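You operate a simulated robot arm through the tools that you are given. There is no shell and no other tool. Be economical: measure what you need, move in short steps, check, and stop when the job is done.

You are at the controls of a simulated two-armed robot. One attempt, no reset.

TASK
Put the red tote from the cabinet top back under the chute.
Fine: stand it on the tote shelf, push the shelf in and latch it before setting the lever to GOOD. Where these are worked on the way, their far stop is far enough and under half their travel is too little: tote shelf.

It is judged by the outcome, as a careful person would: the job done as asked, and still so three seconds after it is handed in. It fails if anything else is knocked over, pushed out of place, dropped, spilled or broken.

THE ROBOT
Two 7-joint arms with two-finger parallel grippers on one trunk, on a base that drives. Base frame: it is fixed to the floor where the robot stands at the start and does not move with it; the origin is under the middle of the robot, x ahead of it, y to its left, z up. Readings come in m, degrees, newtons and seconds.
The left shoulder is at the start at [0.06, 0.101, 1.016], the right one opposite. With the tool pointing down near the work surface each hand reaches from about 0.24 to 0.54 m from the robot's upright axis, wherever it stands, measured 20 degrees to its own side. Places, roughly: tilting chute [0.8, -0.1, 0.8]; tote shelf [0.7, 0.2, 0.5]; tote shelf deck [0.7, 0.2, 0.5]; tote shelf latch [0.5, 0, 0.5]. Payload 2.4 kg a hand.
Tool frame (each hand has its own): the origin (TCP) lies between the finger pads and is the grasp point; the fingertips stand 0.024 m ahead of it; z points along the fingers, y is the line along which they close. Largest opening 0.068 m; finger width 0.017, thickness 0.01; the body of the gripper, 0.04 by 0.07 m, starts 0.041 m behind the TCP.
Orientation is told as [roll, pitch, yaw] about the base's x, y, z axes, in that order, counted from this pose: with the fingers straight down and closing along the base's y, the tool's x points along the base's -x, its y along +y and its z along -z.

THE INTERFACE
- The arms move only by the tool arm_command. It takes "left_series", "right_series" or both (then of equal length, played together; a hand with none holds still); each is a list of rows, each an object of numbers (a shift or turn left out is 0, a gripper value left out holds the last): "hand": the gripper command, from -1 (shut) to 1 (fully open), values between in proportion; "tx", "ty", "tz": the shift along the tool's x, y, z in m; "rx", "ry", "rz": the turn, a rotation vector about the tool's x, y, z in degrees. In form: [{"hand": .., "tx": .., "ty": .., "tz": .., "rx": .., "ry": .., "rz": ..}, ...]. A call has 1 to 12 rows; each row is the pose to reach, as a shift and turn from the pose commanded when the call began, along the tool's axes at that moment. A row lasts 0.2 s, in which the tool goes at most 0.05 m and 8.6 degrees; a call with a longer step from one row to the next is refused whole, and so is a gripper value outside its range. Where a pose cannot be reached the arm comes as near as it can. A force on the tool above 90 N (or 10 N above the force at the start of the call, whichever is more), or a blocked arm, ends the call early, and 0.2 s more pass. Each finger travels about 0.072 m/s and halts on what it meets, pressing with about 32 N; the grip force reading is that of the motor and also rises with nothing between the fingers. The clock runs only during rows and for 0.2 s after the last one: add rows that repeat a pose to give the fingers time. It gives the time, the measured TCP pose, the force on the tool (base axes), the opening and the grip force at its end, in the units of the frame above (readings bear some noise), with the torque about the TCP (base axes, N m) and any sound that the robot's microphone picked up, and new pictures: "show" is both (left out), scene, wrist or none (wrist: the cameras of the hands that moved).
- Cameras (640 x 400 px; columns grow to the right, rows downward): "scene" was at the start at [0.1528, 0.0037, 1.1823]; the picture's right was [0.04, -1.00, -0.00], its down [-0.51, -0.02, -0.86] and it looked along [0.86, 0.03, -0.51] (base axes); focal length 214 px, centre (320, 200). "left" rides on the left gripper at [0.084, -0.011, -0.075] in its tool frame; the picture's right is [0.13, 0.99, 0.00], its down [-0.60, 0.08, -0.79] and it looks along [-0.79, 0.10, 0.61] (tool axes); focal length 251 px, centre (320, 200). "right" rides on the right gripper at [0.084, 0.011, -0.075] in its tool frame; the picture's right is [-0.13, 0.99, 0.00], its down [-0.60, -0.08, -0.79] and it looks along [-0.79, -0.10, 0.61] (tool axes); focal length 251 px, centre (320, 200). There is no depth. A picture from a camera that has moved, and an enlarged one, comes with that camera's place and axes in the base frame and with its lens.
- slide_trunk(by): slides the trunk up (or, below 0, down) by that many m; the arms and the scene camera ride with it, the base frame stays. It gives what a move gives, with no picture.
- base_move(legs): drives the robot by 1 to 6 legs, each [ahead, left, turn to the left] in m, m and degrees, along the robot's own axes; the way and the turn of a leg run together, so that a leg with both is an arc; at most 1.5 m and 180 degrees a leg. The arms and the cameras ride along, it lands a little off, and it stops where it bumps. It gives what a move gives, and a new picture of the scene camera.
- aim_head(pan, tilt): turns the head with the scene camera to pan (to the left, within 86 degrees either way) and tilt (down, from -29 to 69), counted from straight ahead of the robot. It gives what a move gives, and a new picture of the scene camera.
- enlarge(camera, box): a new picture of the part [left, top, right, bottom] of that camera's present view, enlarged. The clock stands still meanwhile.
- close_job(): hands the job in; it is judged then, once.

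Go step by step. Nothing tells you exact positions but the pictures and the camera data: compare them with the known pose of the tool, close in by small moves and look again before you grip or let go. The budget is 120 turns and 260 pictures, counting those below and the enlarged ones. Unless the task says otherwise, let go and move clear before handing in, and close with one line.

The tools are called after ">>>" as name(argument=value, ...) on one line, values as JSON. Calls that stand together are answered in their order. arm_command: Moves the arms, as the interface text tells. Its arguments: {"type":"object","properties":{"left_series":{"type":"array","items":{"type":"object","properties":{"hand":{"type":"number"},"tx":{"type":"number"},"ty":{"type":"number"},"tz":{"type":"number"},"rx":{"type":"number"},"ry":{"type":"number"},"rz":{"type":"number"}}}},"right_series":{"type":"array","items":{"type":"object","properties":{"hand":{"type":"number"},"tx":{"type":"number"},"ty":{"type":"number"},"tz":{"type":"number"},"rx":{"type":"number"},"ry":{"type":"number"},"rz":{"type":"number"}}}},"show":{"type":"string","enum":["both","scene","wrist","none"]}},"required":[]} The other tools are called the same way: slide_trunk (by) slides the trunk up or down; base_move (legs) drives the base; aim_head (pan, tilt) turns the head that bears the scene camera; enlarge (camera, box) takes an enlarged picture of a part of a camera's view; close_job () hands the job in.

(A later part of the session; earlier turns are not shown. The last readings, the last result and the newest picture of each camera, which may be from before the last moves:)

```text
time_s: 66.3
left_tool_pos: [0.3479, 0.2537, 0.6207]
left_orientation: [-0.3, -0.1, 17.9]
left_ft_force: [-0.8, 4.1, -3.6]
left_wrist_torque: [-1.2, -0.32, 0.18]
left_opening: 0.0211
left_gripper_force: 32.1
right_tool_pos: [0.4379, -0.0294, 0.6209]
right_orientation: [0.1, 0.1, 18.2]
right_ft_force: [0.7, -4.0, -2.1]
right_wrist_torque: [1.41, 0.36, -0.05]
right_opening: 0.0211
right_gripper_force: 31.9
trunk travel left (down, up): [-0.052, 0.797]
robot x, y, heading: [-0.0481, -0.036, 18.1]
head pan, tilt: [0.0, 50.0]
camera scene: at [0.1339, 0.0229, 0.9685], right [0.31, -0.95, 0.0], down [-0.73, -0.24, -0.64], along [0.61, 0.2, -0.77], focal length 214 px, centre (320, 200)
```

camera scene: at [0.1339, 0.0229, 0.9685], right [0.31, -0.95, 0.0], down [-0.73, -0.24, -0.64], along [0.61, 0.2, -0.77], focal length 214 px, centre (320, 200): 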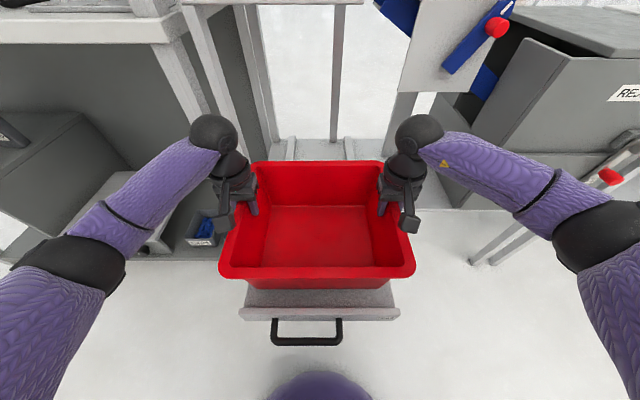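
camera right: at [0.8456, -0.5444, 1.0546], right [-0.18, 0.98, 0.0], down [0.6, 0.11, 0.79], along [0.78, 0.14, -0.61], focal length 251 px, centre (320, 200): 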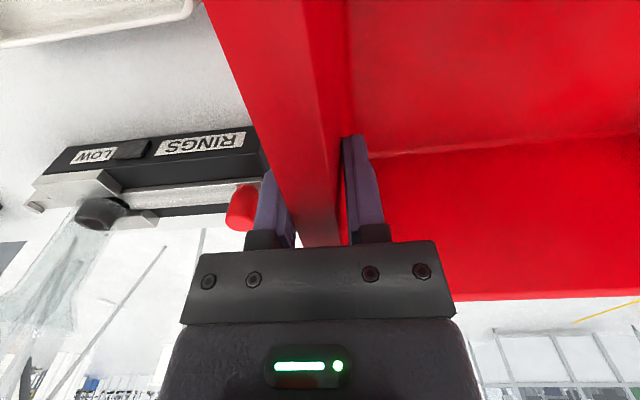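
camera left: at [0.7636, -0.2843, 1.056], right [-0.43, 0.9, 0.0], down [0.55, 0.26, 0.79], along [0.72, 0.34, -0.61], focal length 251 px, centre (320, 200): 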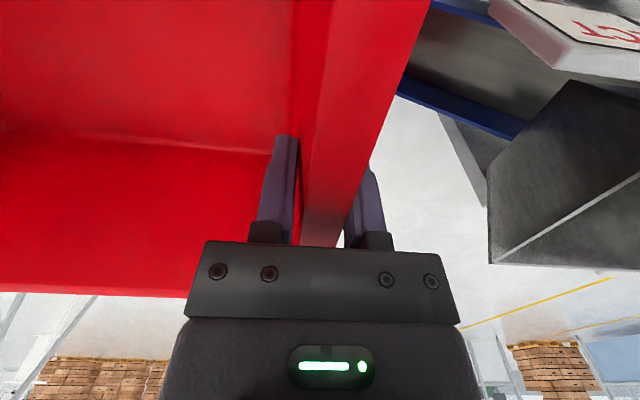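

>>> arm_command(left_series=[{"hand": -1, "tz": 0.006}, {"hand": -1, "tz": 0.012}, {"hand": -1, "tz": 0.018}], right_series=[{"hand": -1, "tz": 0.006}, {"hand": -1, "tz": 0.012}, {"hand": -1, "tz": 0.018}], show="scene")

>>> enlarge(camera="scene", box=[200, 220, 440, 370])

```text
time_s: 67.2
left_tool_pos: [0.348, 0.253, 0.603]
left_orientation: [-0.3, -0.1, 18.0]
left_ft_force: [-3.8, 9.2, -2.4]
left_wrist_torque: [-1.44, -0.1, 0.01]
left_opening: 0.0211
left_gripper_force: 31.4
right_tool_pos: [0.4387, -0.0296, 0.6023]
right_orientation: [0.0, 0.0, 18.3]
right_ft_force: [3.1, -10.4, -3.6]
right_wrist_torque: [1.31, 0.0, -0.11]
right_opening: 0.0213
right_gripper_force: 32.0
trunk travel left (down, up): [-0.052, 0.797]
robot x, y, heading: [-0.0542, -0.0396, 17.9]
head pan, tilt: [0.0, 50.0]
camera scene: at [0.1339, 0.0229, 0.9684], right [0.31, -0.95, 0.0], down [-0.73, -0.24, -0.64], along [0.61, 0.2, -0.77], focal length 214 px, centre (320, 200)
```

scene: 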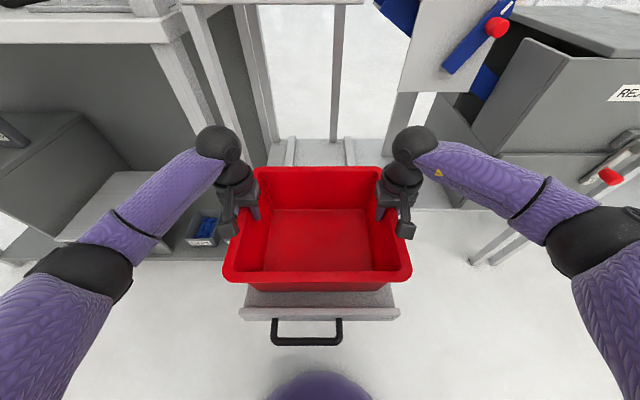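

```text
2.67 times, centred on (320, 295) of scene
camera zoom: at [0.1339, 0.0229, 0.9684], right [0.31, -0.95, 0.0], down [-0.73, -0.24, -0.64], along [0.61, 0.2, -0.77], focal length 572 px, centre (320, -53)
```

zoom: 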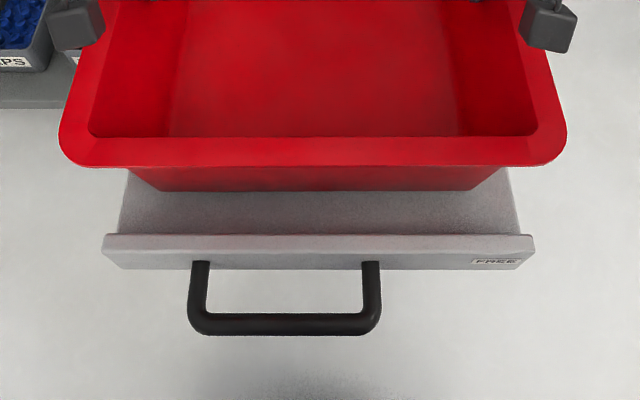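

>>> arm_command(left_series=[{"hand": -1, "tz": 0.004}, {"hand": -1, "tz": 0.008}], right_series=[{"hand": -1, "tz": 0.004}, {"hand": -1, "tz": 0.008}], show="none")

>>> arm_command(left_series=[{"hand": -1, "tz": 0.003}, {"hand": -1, "tz": 0.005}], right_series=[{"hand": -1, "tz": 0.003}, {"hand": -1, "tz": 0.005}], show="none")

```text
time_s: 67.8
left_tool_pos: [0.3477, 0.2519, 0.5991]
left_orientation: [-0.3, -0.6, 17.9]
left_ft_force: [-1.6, 19.5, 24.7]
left_wrist_torque: [-1.15, -0.45, 0.34]
left_opening: 0.0217
left_gripper_force: 31.8
right_tool_pos: [0.4393, -0.0305, 0.5973]
right_orientation: [0.1, -0.3, 18.1]
right_ft_force: [11.2, -22.9, 24.5]
right_wrist_torque: [1.22, 0.35, 0.01]
right_opening: 0.0217
right_gripper_force: 32.3
trunk travel left (down, up): [-0.052, 0.797]
robot x, y, heading: [-0.0496, -0.0372, 17.8]
head pan, tilt: [0.0, 50.0]
```

```text
time_s: 68.3
left_tool_pos: [0.3464, 0.252, 0.5923]
left_orientation: [-0.3, -0.5, 17.8]
left_ft_force: [-6.3, 19.7, 25.3]
left_wrist_torque: [-1.49, -0.51, 0.04]
left_opening: 0.022
left_gripper_force: 31.8
right_tool_pos: [0.4364, -0.03, 0.5915]
right_orientation: [0.1, -0.2, 18.3]
right_ft_force: [9.9, -26.2, 23.9]
right_wrist_torque: [1.45, 0.47, -0.04]
right_opening: 0.0221
right_gripper_force: 31.7
trunk travel left (down, up): [-0.052, 0.797]
robot x, y, heading: [-0.0501, -0.0379, 18.1]
head pan, tilt: [0.0, 50.0]
```

The tote has landed on the deck (about 25 N up on each hand). I open both grippers and rise clear.

>>> arm_command(left_series=[{"hand": -0.3, "tz": -0.003}, {"hand": 0.3, "tz": -0.003}, {"hand": 1, "tz": -0.003}, {"hand": 1, "tz": -0.003}, {"tz": -0.03}, {"tz": -0.07}, {"tz": -0.11}], right_series=[{"hand": -0.3, "tz": -0.003}, {"hand": 0.3, "tz": -0.003}, {"hand": 1, "tz": -0.003}, {"hand": 1, "tz": -0.003}, {"tz": -0.03}, {"tz": -0.07}, {"tz": -0.11}], show="scene")

```text
time_s: 70.0
left_tool_pos: [0.3486, 0.253, 0.7001]
left_orientation: [-0.2, -0.1, 17.9]
left_ft_force: [0.3, -0.4, 0.1]
left_wrist_torque: [0.0, 0.03, -0.01]
left_opening: 0.0682
left_gripper_force: 0.1
right_tool_pos: [0.4371, -0.0284, 0.6997]
right_orientation: [0.1, 0.1, 18.3]
right_ft_force: [0.4, -0.4, -0.6]
right_wrist_torque: [0.01, 0.0, 0.0]
right_opening: 0.0682
right_gripper_force: 0.0
trunk travel left (down, up): [-0.052, 0.797]
robot x, y, heading: [-0.0532, -0.0412, 18.0]
head pan, tilt: [0.0, 50.0]
camera scene: at [0.1337, 0.0228, 0.9685], right [0.31, -0.95, 0.0], down [-0.73, -0.24, -0.64], along [0.61, 0.2, -0.77], focal length 214 px, centre (320, 200)
```

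scene: 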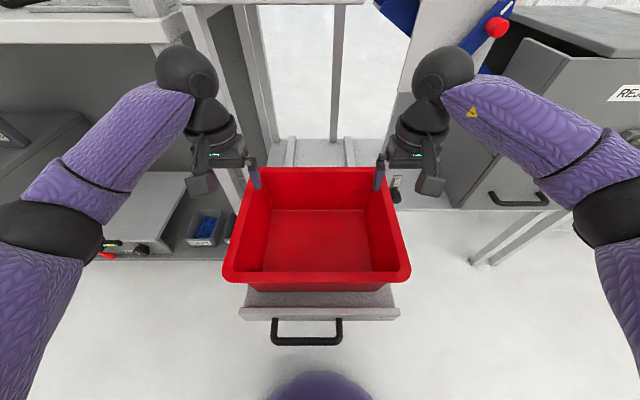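

Tote stands squarely on the deck. I reposition so the right hand can take the handle leg and push the shelf in.

>>> base_move(legs=[[-0.15, 0, 0], [0, 0.143, 0]])

```text
time_s: 72.3
left_tool_pos: [0.1598, 0.3442, 0.7]
left_orientation: [-0.2, -0.2, 18.0]
left_ft_force: [0.2, -0.4, 0.0]
left_wrist_torque: [0.01, 0.02, 0.01]
left_opening: 0.0678
left_gripper_force: 0.0
right_tool_pos: [0.2515, 0.0624, 0.7004]
right_orientation: [0.0, 0.1, 18.3]
right_ft_force: [-0.2, 1.0, -0.3]
right_wrist_torque: [0.04, 0.01, -0.02]
right_opening: 0.0678
right_gripper_force: 0.1
trunk travel left (down, up): [-0.052, 0.797]
robot x, y, heading: [-0.2408, 0.0528, 18.6]
head pan, tilt: [0.0, 50.0]
camera scene: at [-0.0539, 0.1131, 0.9685], right [0.31, -0.95, 0.0], down [-0.73, -0.24, -0.64], along [0.61, 0.2, -0.77], focal length 214 px, centre (320, 200)
```

scene: 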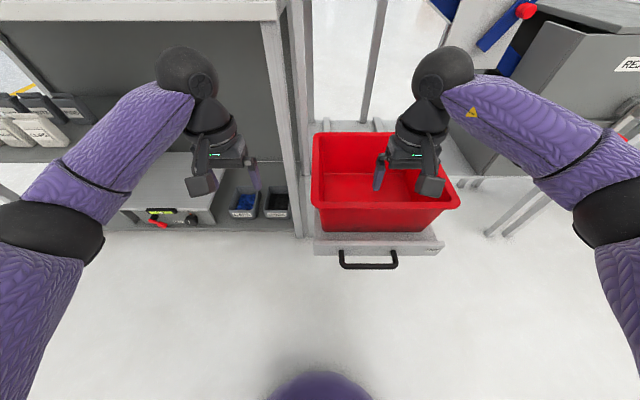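

>>> arm_command(right_series=[{"tx": 0.025, "ty": -0.02}, {"tx": 0.0485, "ty": -0.038}, {"tx": 0.0485, "ty": -0.038, "tz": 0.04}, {"tx": 0.0485, "ty": -0.038, "tz": 0.08}], show="wrist")

```text
time_s: 73.3
left_tool_pos: [0.16, 0.3446, 0.6998]
left_orientation: [-0.4, -0.1, 18.1]
left_ft_force: [-0.3, -0.5, -0.3]
left_wrist_torque: [0.01, -0.03, -0.03]
left_opening: 0.0681
left_gripper_force: 0.0
right_tool_pos: [0.2169, 0.0104, 0.6202]
right_orientation: [0.1, -0.1, 18.2]
right_ft_force: [-0.1, -0.5, 0.6]
right_wrist_torque: [-0.02, 0.0, -0.02]
right_opening: 0.0677
right_gripper_force: 0.0
trunk travel left (down, up): [-0.052, 0.797]
robot x, y, heading: [-0.241, 0.0535, 18.3]
head pan, tilt: [0.0, 50.0]
camera right: at [0.1341, -0.0045, 0.6948], right [-0.19, 0.98, 0.0], down [0.6, 0.11, 0.79], along [0.78, 0.15, -0.61], focal length 251 px, centre (320, 200)
```

right: 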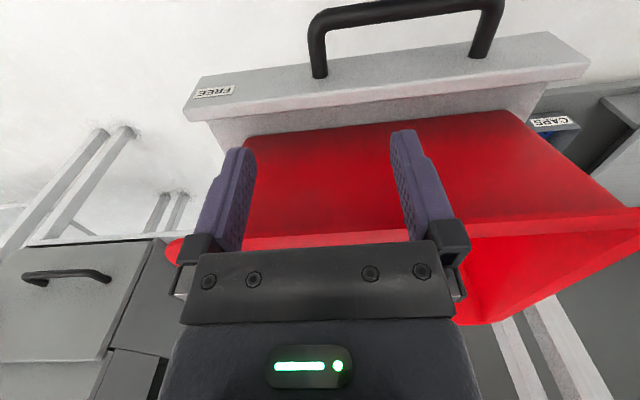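

>>> arm_command(right_series=[{"ty": -0.001, "tz": 0.045}, {"ty": -0.001, "tz": 0.09}, {"ty": -0.001, "tz": 0.132}, {"hand": -1, "ty": -0.001, "tz": 0.132}, {"hand": -1, "ty": -0.001, "tz": 0.132}, {"hand": -1, "ty": -0.001, "tz": 0.132}])

```text
time_s: 74.7
left_tool_pos: [0.1592, 0.3441, 0.7002]
left_orientation: [-0.2, -0.1, 18.0]
left_ft_force: [0.3, 1.2, -0.4]
left_wrist_torque: [-0.01, -0.02, 0.0]
left_opening: 0.0679
left_gripper_force: 0.0
right_tool_pos: [0.2161, 0.009, 0.4879]
right_orientation: [0.0, 0.1, 18.3]
right_ft_force: [1.5, -1.7, -4.7]
right_wrist_torque: [0.06, -0.35, -0.75]
right_opening: 0.016
right_gripper_force: 35.2
trunk travel left (down, up): [-0.052, 0.797]
robot x, y, heading: [-0.2421, 0.053, 17.9]
head pan, tilt: [0.0, 50.0]
camera scene: at [-0.0536, 0.113, 0.9684], right [0.31, -0.95, 0.0], down [-0.73, -0.24, -0.64], along [0.61, 0.2, -0.77], focal length 214 px, centre (320, 200)
camera right: at [0.1341, -0.0054, 0.5629], right [-0.19, 0.98, 0.0], down [0.6, 0.11, 0.79], along [0.78, 0.15, -0.61], focal length 251 px, centre (320, 200)
```

scene: 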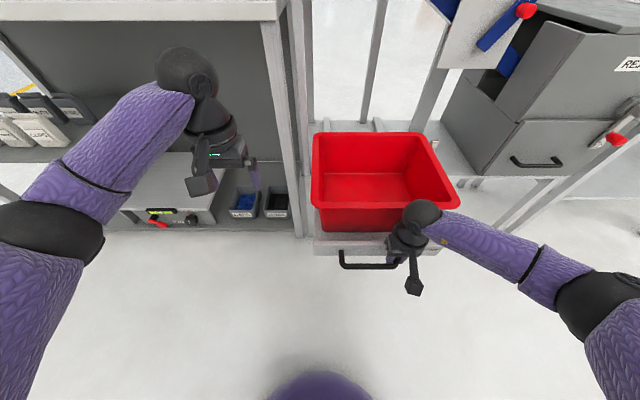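
right: 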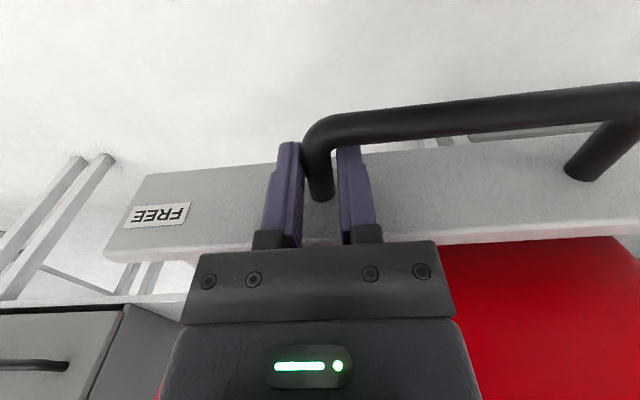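

>>> arm_command(left_series=[{"tx": 0.03, "tz": -0.03}, {"tx": 0.06, "tz": -0.06}, {"tx": 0.08, "tz": -0.1}], right_series=[{"hand": -1, "tx": -0.015}, {"hand": -1, "tx": -0.03}, {"hand": -1, "tx": -0.05}], show="scene")

>>> base_move(legs=[[0.08, 0, 0]])

```text
time_s: 75.5
left_tool_pos: [0.0832, 0.3195, 0.7989]
left_orientation: [-0.3, -0.1, 18.0]
left_ft_force: [-0.2, -0.4, 0.1]
left_wrist_torque: [0.0, -0.01, 0.01]
left_opening: 0.068
left_gripper_force: 0.0
right_tool_pos: [0.265, 0.0239, 0.4873]
right_orientation: [0.0, 0.0, 18.2]
right_ft_force: [3.5, -11.1, -4.9]
right_wrist_torque: [-0.03, -0.49, -0.69]
right_opening: 0.014
right_gripper_force: 34.2
trunk travel left (down, up): [-0.052, 0.797]
robot x, y, heading: [-0.2402, 0.0471, 18.0]
head pan, tilt: [0.0, 50.0]
camera scene: at [-0.0534, 0.1124, 0.9684], right [0.31, -0.95, 0.0], down [-0.73, -0.24, -0.64], along [0.61, 0.2, -0.77], focal length 214 px, centre (320, 200)
```

scene: 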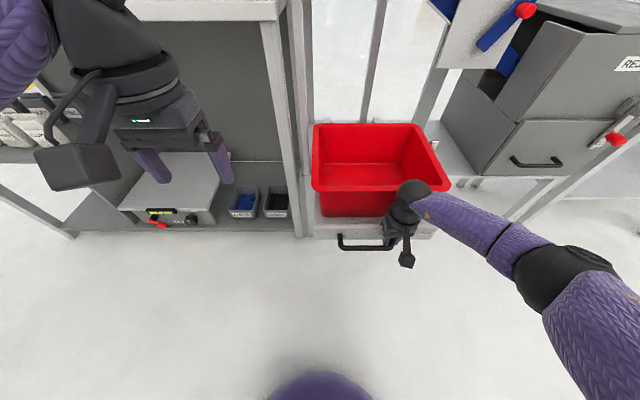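

```text
time_s: 76.5
left_tool_pos: [0.1598, 0.3438, 0.7987]
left_orientation: [-0.3, -0.2, 17.9]
left_ft_force: [0.1, 0.1, -0.2]
left_wrist_torque: [0.02, -0.02, -0.04]
left_opening: 0.0682
left_gripper_force: 0.1
right_tool_pos: [0.3415, 0.0491, 0.4885]
right_orientation: [0.1, 0.0, 18.2]
right_ft_force: [7.4, -20.6, -2.6]
right_wrist_torque: [-0.27, -0.37, -0.57]
right_opening: 0.0137
right_gripper_force: 33.7
trunk travel left (down, up): [-0.052, 0.797]
robot x, y, heading: [-0.1623, 0.0749, 18.0]
head pan, tilt: [0.0, 50.0]
camera scene: at [0.0228, 0.1368, 0.9685], right [0.31, -0.95, 0.0], down [-0.73, -0.24, -0.64], along [0.61, 0.2, -0.77], focal length 214 px, centre (320, 200)
```

scene: 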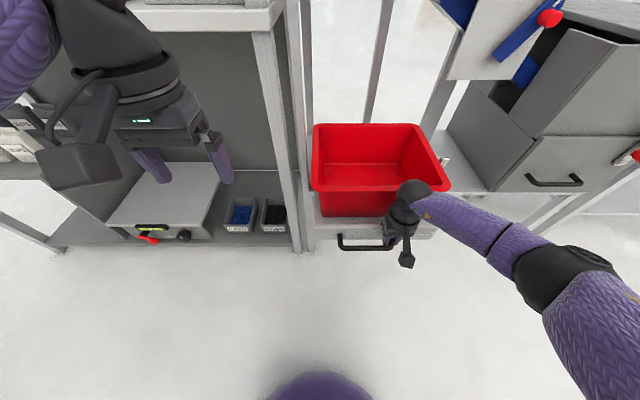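

>>> base_move(legs=[[0.07, -0.003, 0]])

>>> enlarge(camera="scene", box=[270, 60, 510, 250])

```text
time_s: 77.5
left_tool_pos: [0.228, 0.3632, 0.7991]
left_orientation: [-0.5, -0.1, 18.0]
left_ft_force: [0.1, 0.0, 0.4]
left_wrist_torque: [0.02, -0.03, -0.01]
left_opening: 0.0676
left_gripper_force: 0.0
right_tool_pos: [0.408, 0.0708, 0.4877]
right_orientation: [0.1, 0.0, 18.3]
right_ft_force: [-5.6, 19.3, -9.3]
right_wrist_torque: [0.3, -0.11, -0.64]
right_opening: 0.0138
right_gripper_force: 33.1
trunk travel left (down, up): [-0.052, 0.797]
robot x, y, heading: [-0.0989, 0.0964, 18.3]
head pan, tilt: [0.0, 50.0]
camera scene: at [0.0904, 0.158, 0.9683], right [0.31, -0.95, 0.0], down [-0.73, -0.24, -0.64], along [0.61, 0.2, -0.77], focal length 214 px, centre (320, 200)
```

scene: 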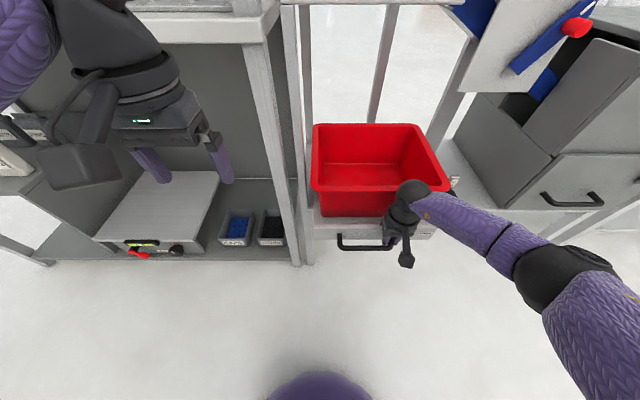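

```text
2.11 times, centred on (390, 155) of scene
camera zoom: at [0.0904, 0.158, 0.9683], right [0.31, -0.95, 0.0], down [-0.73, -0.24, -0.64], along [0.61, 0.2, -0.77], focal length 452 px, centre (173, 295)
```

zoom: 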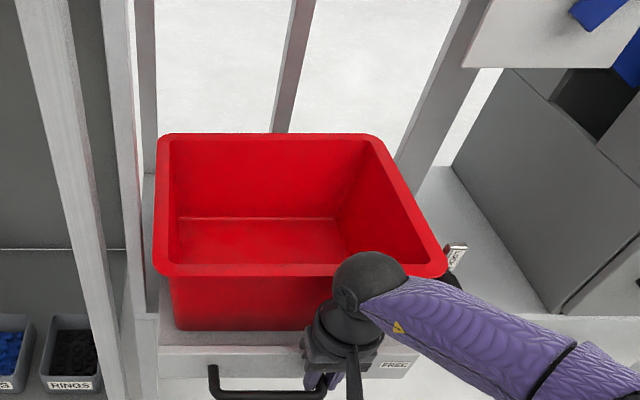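

>>> base_move(legs=[[0.05, 0.002, 0]])

>>> arm_command(right_series=[{"hand": -1, "tx": -0.015}, {"hand": -1, "tx": -0.03}, {"hand": -1, "tx": -0.045}])

```text
time_s: 78.5
left_tool_pos: [0.2735, 0.38, 0.7992]
left_orientation: [-0.3, -0.2, 17.9]
left_ft_force: [0.4, 0.2, -0.3]
left_wrist_torque: [-0.02, -0.04, 0.01]
left_opening: 0.0682
left_gripper_force: 0.0
right_tool_pos: [0.4555, 0.0863, 0.4877]
right_orientation: [0.1, -0.1, 18.3]
right_ft_force: [5.3, -11.3, -3.1]
right_wrist_torque: [-0.24, -0.18, -0.6]
right_opening: 0.0134
right_gripper_force: 34.2
trunk travel left (down, up): [-0.052, 0.797]
robot x, y, heading: [-0.0495, 0.1102, 18.1]
head pan, tilt: [0.0, 50.0]
camera scene: at [0.1371, 0.1738, 0.9685], right [0.31, -0.95, 0.0], down [-0.73, -0.24, -0.64], along [0.61, 0.2, -0.77], focal length 214 px, centre (320, 200)
```

scene: 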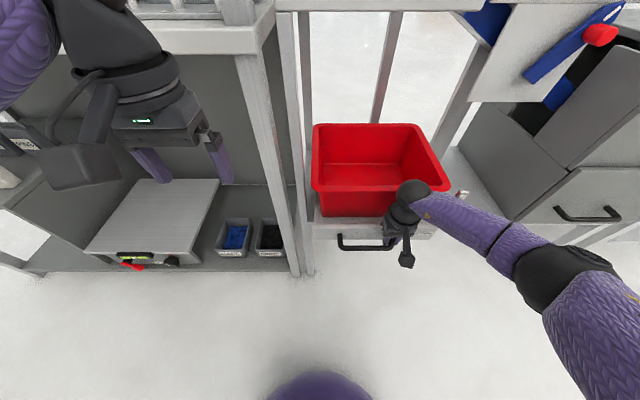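

```text
time_s: 79.3
left_tool_pos: [0.2742, 0.3805, 0.799]
left_orientation: [-0.3, 0.0, 17.9]
left_ft_force: [0.6, -0.4, 0.1]
left_wrist_torque: [0.01, -0.02, -0.01]
left_opening: 0.0679
left_gripper_force: 0.0
right_tool_pos: [0.4997, 0.101, 0.4886]
right_orientation: [-0.1, -0.2, 18.2]
right_ft_force: [2.0, 0.2, -3.9]
right_wrist_torque: [-0.04, -0.17, -0.6]
right_opening: 0.0138
right_gripper_force: 33.8
trunk travel left (down, up): [-0.052, 0.797]
robot x, y, heading: [-0.0504, 0.1155, 18.2]
head pan, tilt: [0.0, 50.0]
camera scene: at [0.1371, 0.1742, 0.9684], right [0.31, -0.95, 0.0], down [-0.73, -0.24, -0.64], along [0.61, 0.2, -0.77], focal length 214 px, centre (320, 200)
camera right: at [0.4156, 0.0852, 0.5628], right [-0.19, 0.98, 0.0], down [0.6, 0.11, 0.79], along [0.78, 0.15, -0.61], focal length 251 px, centre (320, 200)
```

scene: 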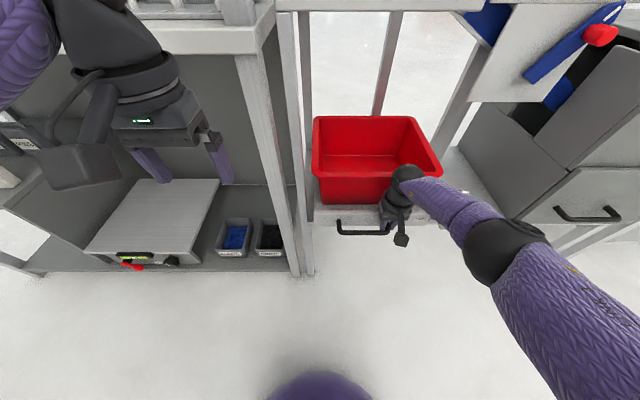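
right: 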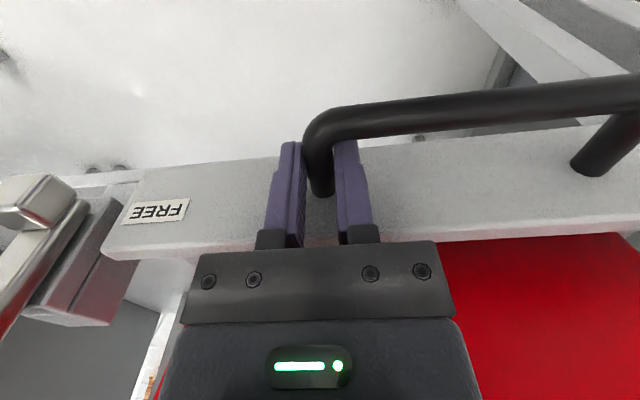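

>>> arm_command(right_series=[{"hand": -1, "tx": -0.004}, {"hand": -1, "tx": -0.008}, {"hand": -1, "tx": -0.012}], show="none")

```text
time_s: 80.1
left_tool_pos: [0.2718, 0.3811, 0.7994]
left_orientation: [-0.3, -0.2, 18.0]
left_ft_force: [0.1, 0.0, 0.1]
left_wrist_torque: [-0.02, 0.0, -0.02]
left_opening: 0.0679
left_gripper_force: 0.0
right_tool_pos: [0.5062, 0.1027, 0.4872]
right_orientation: [-0.1, 0.1, 18.1]
right_ft_force: [-23.5, -11.6, -3.0]
right_wrist_torque: [-0.2, 0.49, -0.59]
right_opening: 0.0139
right_gripper_force: 33.4
trunk travel left (down, up): [-0.052, 0.797]
robot x, y, heading: [-0.0473, 0.1134, 17.8]
head pan, tilt: [0.0, 50.0]
```

Shelf is back against its inner stop. Release the handle, rise, and tilt the hand toward the lock knob.

>>> arm_command(right_series=[{"hand": 0.3, "tx": 0.006}, {"hand": 1, "tx": 0.008}, {"hand": 1, "tx": 0.008}, {"tx": 0.008, "tz": -0.04}, {"tx": 0.008, "tz": -0.08}, {"tx": 0.008, "tz": -0.12}, {"tx": 0.02, "tz": -0.16}, {"tx": 0.05, "tz": -0.18, "ty": -0.03}, {"tx": 0.08, "tz": -0.18, "ty": -0.06}, {"tx": 0.1, "tz": -0.18, "ty": -0.1}], show="none")

>>> arm_command(right_series=[{"ry": -8, "tz": 0.01, "ty": -0.01}, {"ry": -16, "tz": 0.02, "ty": -0.02}, {"ry": -24, "tz": 0.03, "ty": -0.03}, {"ry": -32, "tz": 0.04, "ty": -0.04}, {"ry": -40, "tz": 0.05, "ty": -0.045}, {"ry": -45, "tz": 0.05, "ty": -0.045}])

```text
time_s: 82.3
left_tool_pos: [0.2733, 0.3815, 0.7996]
left_orientation: [-0.4, -0.2, 18.0]
left_ft_force: [-0.5, 0.8, -0.3]
left_wrist_torque: [-0.01, 0.01, -0.01]
left_opening: 0.068
left_gripper_force: 0.0
right_tool_pos: [0.4458, -0.0237, 0.6671]
right_orientation: [0.0, -0.1, 18.3]
right_ft_force: [0.0, 0.5, 0.2]
right_wrist_torque: [-0.01, 0.0, 0.0]
right_opening: 0.0682
right_gripper_force: 0.0
trunk travel left (down, up): [-0.052, 0.797]
robot x, y, heading: [-0.0481, 0.1139, 18.1]
head pan, tilt: [0.0, 50.0]
```

```text
time_s: 83.7
left_tool_pos: [0.2739, 0.3807, 0.7992]
left_orientation: [-0.3, -0.2, 18.0]
left_ft_force: [-0.2, -0.6, 0.5]
left_wrist_torque: [-0.01, -0.04, -0.01]
left_opening: 0.0681
left_gripper_force: 0.0
right_tool_pos: [0.4598, -0.0648, 0.6184]
right_orientation: [0.2, -45.0, 18.1]
right_ft_force: [0.3, -0.3, 0.0]
right_wrist_torque: [0.0, 0.01, -0.04]
right_opening: 0.0681
right_gripper_force: 0.0
trunk travel left (down, up): [-0.052, 0.797]
robot x, y, heading: [-0.048, 0.1116, 17.9]
head pan, tilt: [0.0, 50.0]
camera scene: at [0.1366, 0.1742, 0.9685], right [0.31, -0.95, 0.0], down [-0.73, -0.24, -0.64], along [0.61, 0.2, -0.77], focal length 214 px, centre (320, 200)
camera right: at [0.3495, -0.0887, 0.6111], right [-0.22, 0.97, 0.09], down [-0.1, -0.12, 0.99], along [0.97, 0.21, 0.13], focal length 251 px, centre (320, 200)
```

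scene: 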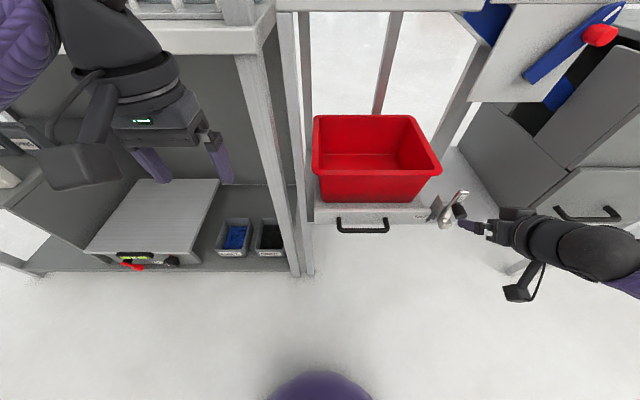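
right: 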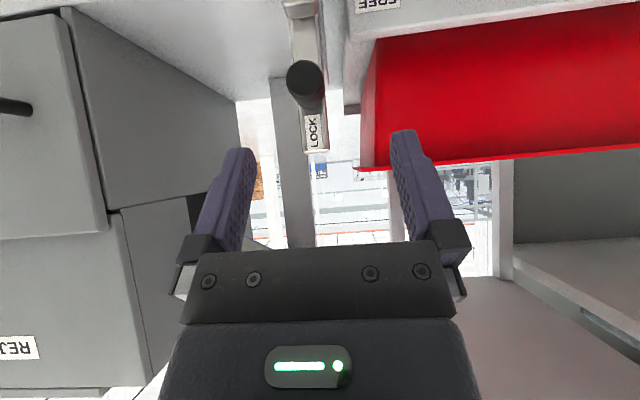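

>>> arm_command(right_series=[{"hand": 0.5, "ty": -0.01, "tz": 0.03}, {"hand": 0.5, "ty": -0.01, "tz": 0.06, "tx": -0.003}, {"hand": 0.5, "ty": -0.01, "tz": 0.095, "tx": -0.005}, {"hand": -1, "ty": -0.01, "tz": 0.095, "tx": -0.005}, {"hand": -1, "ty": -0.01, "tz": 0.095, "tx": -0.005}], show="wrist")

```text
time_s: 84.9
left_tool_pos: [0.2735, 0.381, 0.7996]
left_orientation: [-0.2, -0.2, 17.8]
left_ft_force: [0.3, -0.4, -0.5]
left_wrist_torque: [-0.01, 0.02, -0.01]
left_opening: 0.0678
left_gripper_force: 0.2
right_tool_pos: [0.5303, -0.0508, 0.5533]
right_orientation: [0.1, -45.1, 18.2]
right_ft_force: [1.8, -1.0, -0.5]
right_wrist_torque: [0.11, -0.59, -0.38]
right_opening: 0.0258
right_gripper_force: 38.5
trunk travel left (down, up): [-0.052, 0.797]
robot x, y, heading: [-0.053, 0.1138, 18.0]
head pan, tilt: [0.0, 50.0]
camera right: at [0.4206, -0.0759, 0.5475], right [-0.22, 0.97, 0.09], down [-0.1, -0.12, 0.99], along [0.97, 0.21, 0.13], focal length 251 px, centre (320, 200)
```

right: 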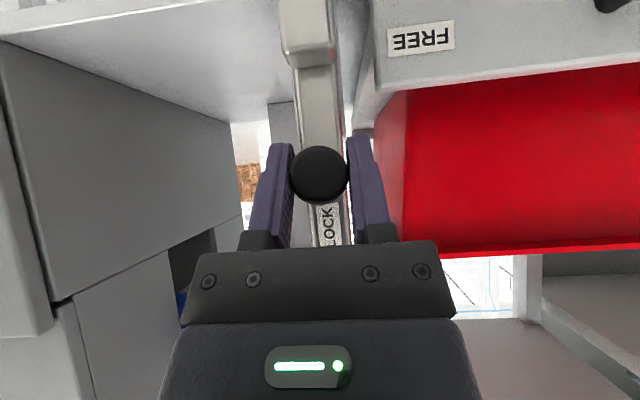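

>>> arm_command(right_series=[{"hand": -1, "ty": 0.0184, "tx": 0.001, "tz": 0.001}, {"hand": -1, "ty": 0.0338, "tx": 0.0056, "tz": 0.0056}, {"hand": -1, "ty": 0.0471, "tx": 0.0127, "tz": 0.0127}, {"hand": -1, "ty": 0.0572, "tx": 0.0221, "tz": 0.0221}, {"hand": -1, "ty": 0.0636, "tx": 0.033, "tz": 0.033}, {"hand": -1, "ty": 0.0658, "tx": 0.0448, "tz": 0.0448}], show="wrist")

```text
time_s: 86.3
left_tool_pos: [0.2727, 0.3802, 0.7999]
left_orientation: [-0.4, -0.2, 18.0]
left_ft_force: [-1.5, -0.9, 0.2]
left_wrist_torque: [-0.03, 0.0, 0.03]
left_opening: 0.0678
left_gripper_force: 0.1
right_tool_pos: [0.5094, 0.0128, 0.4922]
right_orientation: [-0.1, -45.2, 18.3]
right_ft_force: [-5.6, -0.4, 7.2]
right_wrist_torque: [-0.44, -0.59, -0.3]
right_opening: 0.0256
right_gripper_force: 41.3
trunk travel left (down, up): [-0.052, 0.797]
robot x, y, heading: [-0.0479, 0.1116, 18.1]
head pan, tilt: [0.0, 50.0]
camera right: at [0.3994, -0.0122, 0.4853], right [-0.23, 0.97, 0.09], down [-0.1, -0.12, 0.99], along [0.97, 0.21, 0.13], focal length 251 px, centre (320, 200)
```

right: 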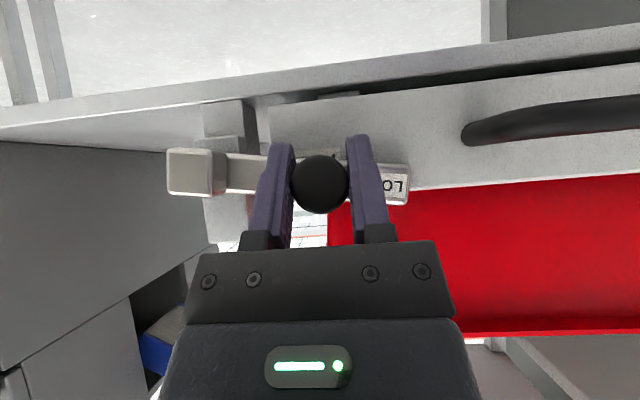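

The bar is still about 8° short of its original locked angle; push a bit further down.

>>> arm_command(right_series=[{"hand": -1, "tx": 0.004, "tz": 0.004}, {"hand": -1, "tx": 0.008, "tz": 0.008}, {"hand": -1, "tx": 0.01, "tz": 0.01}], show="wrist")

```text
time_s: 87.1
left_tool_pos: [0.2729, 0.3817, 0.7991]
left_orientation: [-0.4, -0.3, 17.9]
left_ft_force: [-0.1, -0.7, -0.3]
left_wrist_torque: [-0.03, 0.02, 0.0]
left_opening: 0.0681
left_gripper_force: 0.1
right_tool_pos: [0.5093, 0.0134, 0.4786]
right_orientation: [0.2, -45.2, 18.3]
right_ft_force: [-14.7, 12.5, 16.3]
right_wrist_torque: [-0.14, 0.67, -0.29]
right_opening: 0.0256
right_gripper_force: 40.7
trunk travel left (down, up): [-0.052, 0.797]
robot x, y, heading: [-0.0491, 0.1147, 18.2]
head pan, tilt: [0.0, 50.0]
camera right: at [0.3992, -0.0114, 0.4718], right [-0.23, 0.97, 0.09], down [-0.11, -0.12, 0.99], along [0.97, 0.21, 0.13], focal length 251 px, centre (320, 200)
```

right: 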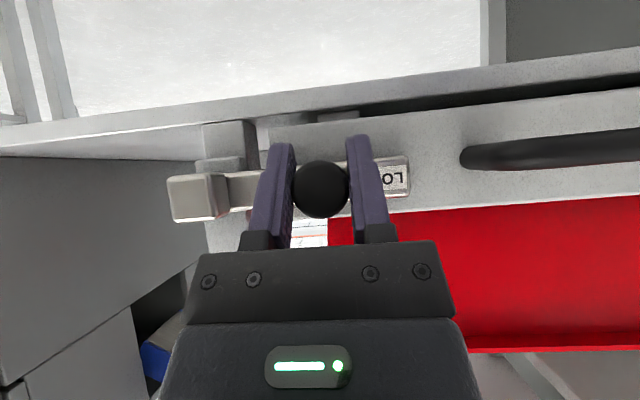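

Bar is level again as originally (LOCK). Release and back away.

>>> arm_command(right_series=[{"hand": 0.2, "tx": -0.003, "tz": -0.003}, {"hand": 0.6, "tx": -0.003, "tz": -0.003}, {"hand": 0.6, "tx": -0.003, "tz": -0.005}, {"tz": -0.045}, {"tz": -0.09}, {"tz": -0.13}])

>>> enlarge(camera="right", box=[160, 0, 480, 200])

```text
time_s: 88.5
left_tool_pos: [0.274, 0.3808, 0.7997]
left_orientation: [-0.5, 0.0, 18.1]
left_ft_force: [0.5, -0.8, -0.9]
left_wrist_torque: [-0.01, 0.02, 0.0]
left_opening: 0.0683
left_gripper_force: 0.1
right_tool_pos: [0.4213, -0.019, 0.567]
right_orientation: [0.0, -45.1, 18.2]
right_ft_force: [-0.4, -1.1, 0.4]
right_wrist_torque: [-0.01, 0.04, 0.01]
right_opening: 0.0544
right_gripper_force: 0.0
trunk travel left (down, up): [-0.052, 0.797]
robot x, y, heading: [-0.0487, 0.1093, 18.1]
head pan, tilt: [0.0, 50.0]
camera scene: at [0.1367, 0.1743, 0.9685], right [0.31, -0.95, 0.0], down [-0.73, -0.24, -0.64], along [0.61, 0.2, -0.77], focal length 214 px, centre (320, 200)
camera right: at [0.3117, -0.0429, 0.5614], right [-0.22, 0.97, 0.09], down [-0.1, -0.12, 0.99], along [0.97, 0.21, 0.13], focal length 251 px, centre (320, 200)
```

scene: 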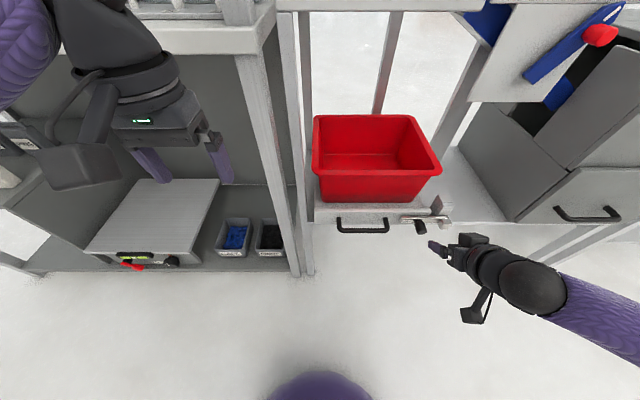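
right: 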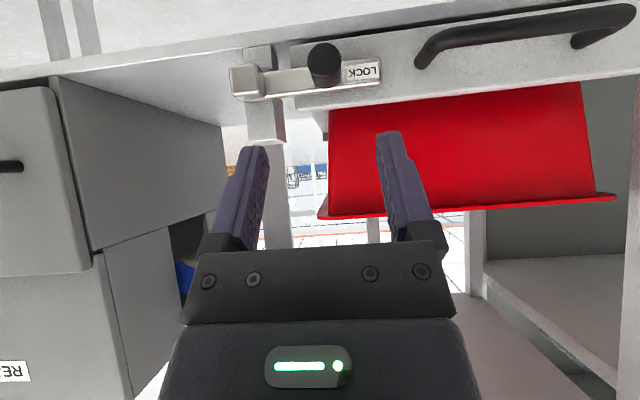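

```text
2.00 times, centred on (320, 100) of right
camera zoom: at [0.3117, -0.0429, 0.5614], right [-0.22, 0.97, 0.09], down [-0.1, -0.12, 0.99], along [0.97, 0.21, 0.13], focal length 503 px, centre (320, 400)
```

zoom: 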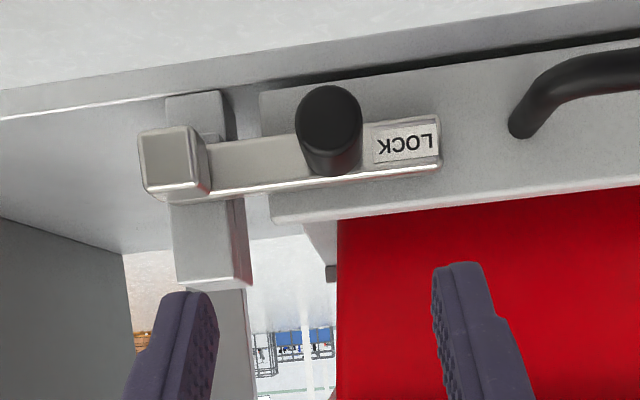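

Shelf is latched with the tote on it. Now the lever: raise the trunk and move in front of the sign for a close look.

>>> slide_trunk(by=0.33)

>>> base_move(legs=[[0, -0.25, 0]])

>>> aim_head(pan=-20, tilt=40)

>>> arm_command(right_series=[{"hand": 1}], show="wrist")

```text
time_s: 91.7
left_tool_pos: [0.2747, 0.38, 1.1298]
left_orientation: [-0.3, -0.1, 18.0]
left_ft_force: [0.2, 0.5, -0.9]
left_wrist_torque: [-0.03, -0.01, 0.0]
left_opening: 0.0683
left_gripper_force: 0.0
right_tool_pos: [0.4213, -0.0182, 0.8984]
right_orientation: [0.1, -45.1, 18.3]
right_ft_force: [0.0, -0.6, 0.6]
right_wrist_torque: [0.0, 0.0, 0.01]
right_opening: 0.0545
right_gripper_force: 0.0
trunk travel left (down, up): [-0.382, 0.467]
robot x, y, heading: [-0.0485, 0.1134, 18.1]
head pan, tilt: [0.0, 50.0]
```

```text
time_s: 93.5
left_tool_pos: [0.3522, 0.1417, 1.13]
left_orientation: [-0.4, -0.2, 18.1]
left_ft_force: [0.4, 0.4, 0.4]
left_wrist_torque: [0.03, 0.0, 0.01]
left_opening: 0.0679
left_gripper_force: 0.0
right_tool_pos: [0.5009, -0.2568, 0.8984]
right_orientation: [0.2, -45.1, 18.2]
right_ft_force: [0.1, 0.2, -0.1]
right_wrist_torque: [-0.01, 0.03, 0.01]
right_opening: 0.0542
right_gripper_force: 0.0
trunk travel left (down, up): [-0.382, 0.467]
robot x, y, heading: [0.0292, -0.1273, 18.1]
head pan, tilt: [0.0, 50.0]
camera scene: at [0.1338, -0.0911, 1.3057], right [0.31, -0.95, 0.0], down [-0.73, -0.24, -0.64], along [0.61, 0.2, -0.77], focal length 214 px, centre (320, 200)
```

scene: 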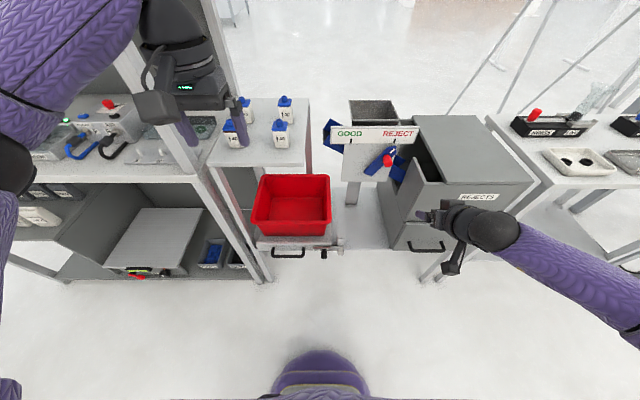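

```text
time_s: 94.4
left_tool_pos: [0.3511, 0.1416, 1.1299]
left_orientation: [-0.3, -0.2, 18.0]
left_ft_force: [-0.3, -0.5, -0.3]
left_wrist_torque: [-0.01, 0.04, 0.01]
left_opening: 0.0678
left_gripper_force: 0.1
right_tool_pos: [0.5, -0.2564, 0.8987]
right_orientation: [0.0, -45.2, 18.2]
right_ft_force: [0.3, 0.5, -0.1]
right_wrist_torque: [0.04, -0.02, -0.02]
right_opening: 0.0543
right_gripper_force: 0.2
trunk travel left (down, up): [-0.382, 0.467]
robot x, y, heading: [0.0321, -0.1271, 18.2]
head pan, tilt: [-20.0, 40.0]
camera scene: at [0.1454, -0.1173, 1.3199], right [-0.03, -1.0, 0.0], down [-0.64, 0.02, -0.77], along [0.77, -0.02, -0.64], focal length 214 px, centre (320, 200)
```

scene: 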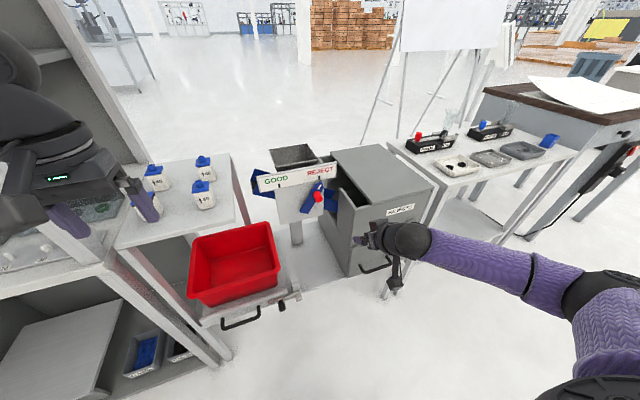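

```text
time_s: 94.8
left_tool_pos: [0.3515, 0.1427, 1.129]
left_orientation: [-0.4, -0.2, 18.1]
left_ft_force: [-0.5, -0.1, 0.2]
left_wrist_torque: [0.0, 0.03, 0.02]
left_opening: 0.0682
left_gripper_force: 0.1
right_tool_pos: [0.5002, -0.256, 0.8985]
right_orientation: [0.0, -45.1, 18.2]
right_ft_force: [0.0, 0.1, 0.4]
right_wrist_torque: [0.01, 0.02, 0.03]
right_opening: 0.0679
right_gripper_force: 0.0
trunk travel left (down, up): [-0.382, 0.467]
robot x, y, heading: [0.0303, -0.1242, 18.0]
head pan, tilt: [-20.0, 40.0]
camera right: at [0.3903, -0.2808, 0.8923], right [-0.22, 0.97, 0.09], down [-0.1, -0.12, 0.99], along [0.97, 0.21, 0.13], focal length 251 px, centre (320, 200)
```

right: 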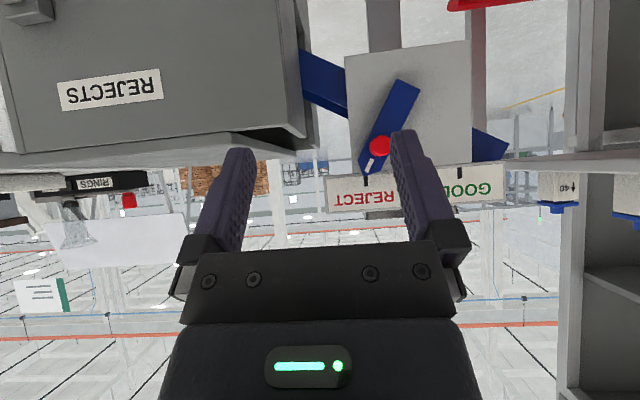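

Lever knob tip is about u 0.64, v 0.335, z 0.87; pivot near v 0.29, z 0.80; GOOD is the mirrored position. I tuck the left hand in and drive closer.

>>> arm_command(left_series=[{"tx": 0.03, "ty": -0.02}, {"tx": 0.06, "ty": -0.03}, {"tx": 0.09, "ty": -0.04}, {"tx": 0.11, "ty": -0.05}], right_series=[{"tx": 0}, {"ty": 0.01}, {"ty": 0.03}, {"ty": 0.045}], show="none")

>>> base_move(legs=[[0.15, 0, 0]])

>>> arm_command(right_series=[{"hand": 1}], show="wrist")

```text
time_s: 95.8
left_tool_pos: [0.2614, 0.0604, 1.1305]
left_orientation: [-0.4, -0.1, 18.0]
left_ft_force: [-0.7, 0.1, -0.5]
left_wrist_torque: [-0.04, 0.0, 0.02]
left_opening: 0.0681
left_gripper_force: 0.0
right_tool_pos: [0.4857, -0.214, 0.8985]
right_orientation: [0.1, -44.9, 18.1]
right_ft_force: [-1.0, 0.4, -0.3]
right_wrist_torque: [0.0, 0.03, 0.0]
right_opening: 0.0681
right_gripper_force: 0.2
trunk travel left (down, up): [-0.382, 0.467]
robot x, y, heading: [0.0291, -0.1277, 18.0]
head pan, tilt: [-20.0, 40.0]
```

```text
time_s: 97.2
left_tool_pos: [0.4053, 0.1069, 1.1296]
left_orientation: [-0.5, -0.1, 18.0]
left_ft_force: [0.9, 0.4, -0.5]
left_wrist_torque: [0.01, -0.01, 0.01]
left_opening: 0.0678
left_gripper_force: 0.1
right_tool_pos: [0.6288, -0.1667, 0.8982]
right_orientation: [0.0, -44.9, 18.2]
right_ft_force: [-0.2, -0.3, 1.2]
right_wrist_torque: [0.0, -0.01, 0.03]
right_opening: 0.0678
right_gripper_force: 0.1
trunk travel left (down, up): [-0.382, 0.467]
robot x, y, heading: [0.1712, -0.0751, 18.4]
head pan, tilt: [-20.0, 40.0]
camera scene: at [0.2881, -0.0706, 1.3198], right [-0.03, -1.0, 0.0], down [-0.64, 0.02, -0.77], along [0.77, -0.02, -0.64], focal length 214 px, centre (320, 200)
```

scene: 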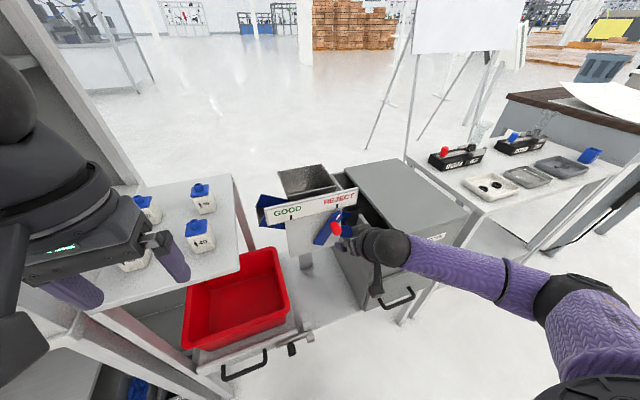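

```text
time_s: 97.5
left_tool_pos: [0.4052, 0.1062, 1.1296]
left_orientation: [-0.4, -0.1, 18.0]
left_ft_force: [0.0, -0.2, 0.6]
left_wrist_torque: [0.02, 0.03, 0.0]
left_opening: 0.0681
left_gripper_force: 0.0
right_tool_pos: [0.6279, -0.1681, 0.8984]
right_orientation: [-0.1, -44.9, 18.3]
right_ft_force: [0.3, 0.2, 0.1]
right_wrist_torque: [-0.03, 0.0, 0.01]
right_opening: 0.0681
right_gripper_force: 0.2
trunk travel left (down, up): [-0.382, 0.467]
robot x, y, heading: [0.1701, -0.076, 18.2]
head pan, tilt: [-20.0, 40.0]
camera right: at [0.5183, -0.1915, 0.8921], right [-0.22, 0.97, 0.09], down [-0.1, -0.12, 0.99], along [0.97, 0.21, 0.13], focal length 251 px, centre (320, 200)
```

right: 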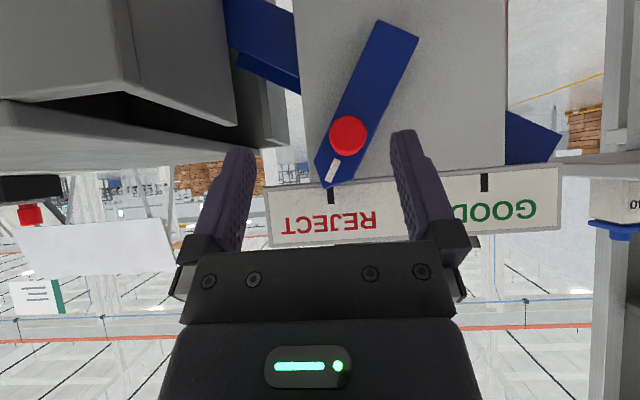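

>>> arm_command(right_series=[{"hand": 0.6, "tx": -0.025, "ty": 0.016, "tz": 0.01}, {"hand": 0.6, "tx": -0.045, "ty": 0.016, "tz": 0.03}, {"hand": 0.6, "tx": -0.056, "ty": 0.016, "tz": 0.06}], show="wrist")

```text
time_s: 98.3
left_tool_pos: [0.3975, 0.1047, 1.1329]
left_orientation: [-0.4, -0.5, 17.8]
left_ft_force: [0.4, -0.6, -1.0]
left_wrist_torque: [-0.02, -0.03, -0.03]
left_opening: 0.0679
left_gripper_force: 0.1
right_tool_pos: [0.6938, -0.1298, 0.8971]
right_orientation: [0.1, -44.9, 18.0]
right_ft_force: [-51.2, -14.1, 7.8]
right_wrist_torque: [0.19, 0.53, -1.42]
right_opening: 0.0524
right_gripper_force: 0.0
trunk travel left (down, up): [-0.382, 0.467]
robot x, y, heading: [0.1677, -0.0804, 18.2]
head pan, tilt: [-20.0, 40.0]
camera right: at [0.5833, -0.154, 0.8911], right [-0.22, 0.97, 0.09], down [-0.1, -0.12, 0.99], along [0.97, 0.21, 0.12], focal length 251 px, centre (320, 200)
```

right: 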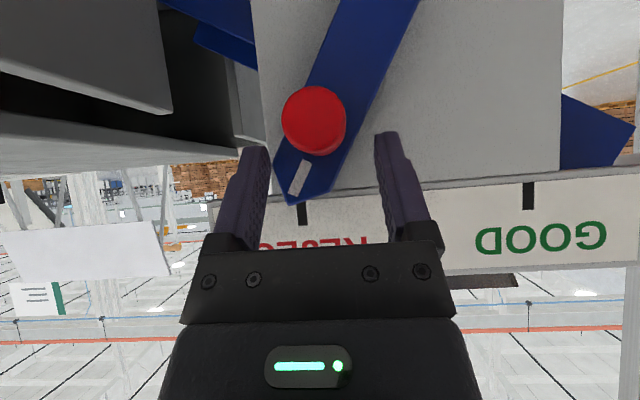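

The 45° hand touches the sign board above the knob. I back off, flatten the hand and come in lower, under the sign.

>>> arm_command(right_series=[{"tx": 0.01, "tz": -0.02}, {"tx": 0.04, "tz": -0.03}, {"tx": 0.07, "tz": -0.03}, {"tx": 0.075, "tz": -0.03, "ry": -8}, {"tx": 0.075, "tz": -0.03, "ry": -16}, {"tx": 0.075, "tz": -0.03, "ry": -24}, {"tx": 0.075, "tz": -0.03, "ry": -32}, {"tx": 0.075, "tz": -0.03, "ry": -38}])

>>> enlarge(camera="scene", box=[230, 150, 390, 270])

```text
time_s: 100.2
left_tool_pos: [0.4043, 0.1088, 1.1303]
left_orientation: [-0.4, -0.1, 18.0]
left_ft_force: [-0.5, 0.3, 0.8]
left_wrist_torque: [-0.01, 0.02, -0.03]
left_opening: 0.0682
left_gripper_force: 0.0
right_tool_pos: [0.6495, -0.1934, 0.8654]
right_orientation: [6.6, -82.9, 12.7]
right_ft_force: [0.3, -0.5, -0.6]
right_wrist_torque: [-0.03, -0.03, -0.04]
right_opening: 0.0547
right_gripper_force: 0.2
right hand out of reach, approached as far as the arm can: row 4, 5, 6, 7, 8
trunk travel left (down, up): [-0.382, 0.467]
robot x, y, heading: [0.1719, -0.0784, 18.1]
head pan, tilt: [-20.0, 40.0]
camera scene: at [0.287, -0.0703, 1.32], right [-0.03, -1.0, 0.0], down [-0.64, 0.02, -0.77], along [0.77, -0.02, -0.64], focal length 214 px, centre (320, 200)
camera right: at [0.5648, -0.2095, 0.7914], right [-0.31, 0.94, 0.14], down [-0.64, -0.32, 0.69], along [0.7, 0.12, 0.7], focal length 251 px, centre (320, 200)
```

scene: 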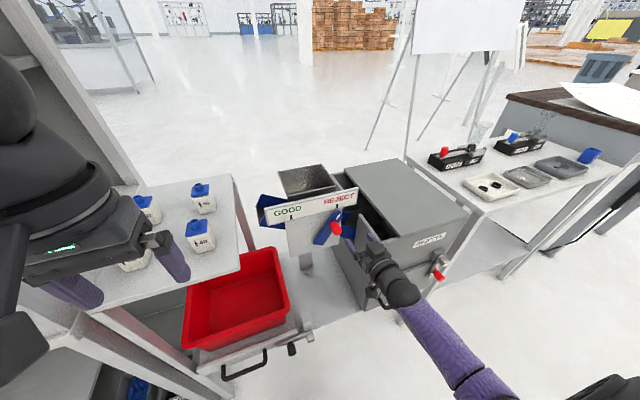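
right: 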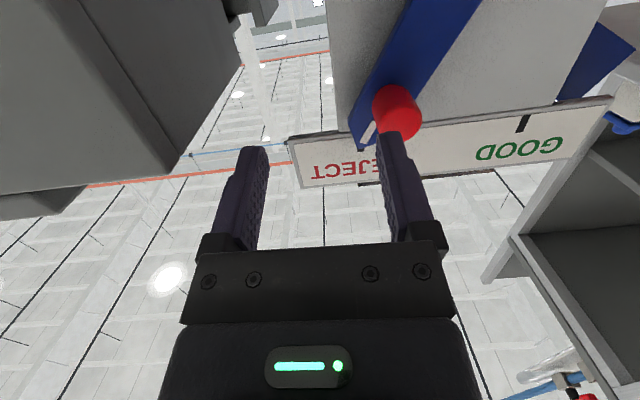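

```text
3.33 times, centred on (310, 210) of scene
camera zoom: at [0.287, -0.0703, 1.32], right [-0.03, -1.0, 0.0], down [-0.64, 0.02, -0.77], along [0.77, -0.02, -0.64], focal length 715 px, centre (353, 167)
```

zoom: 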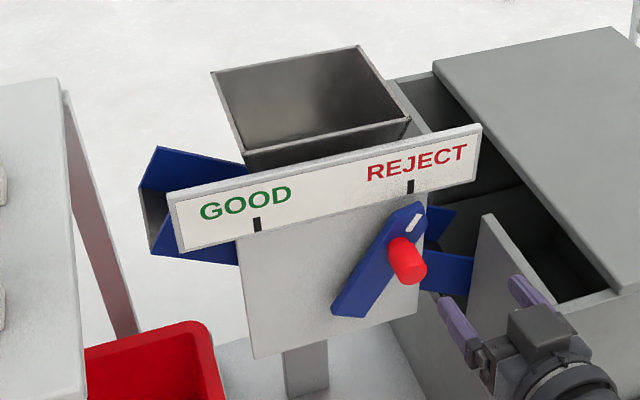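

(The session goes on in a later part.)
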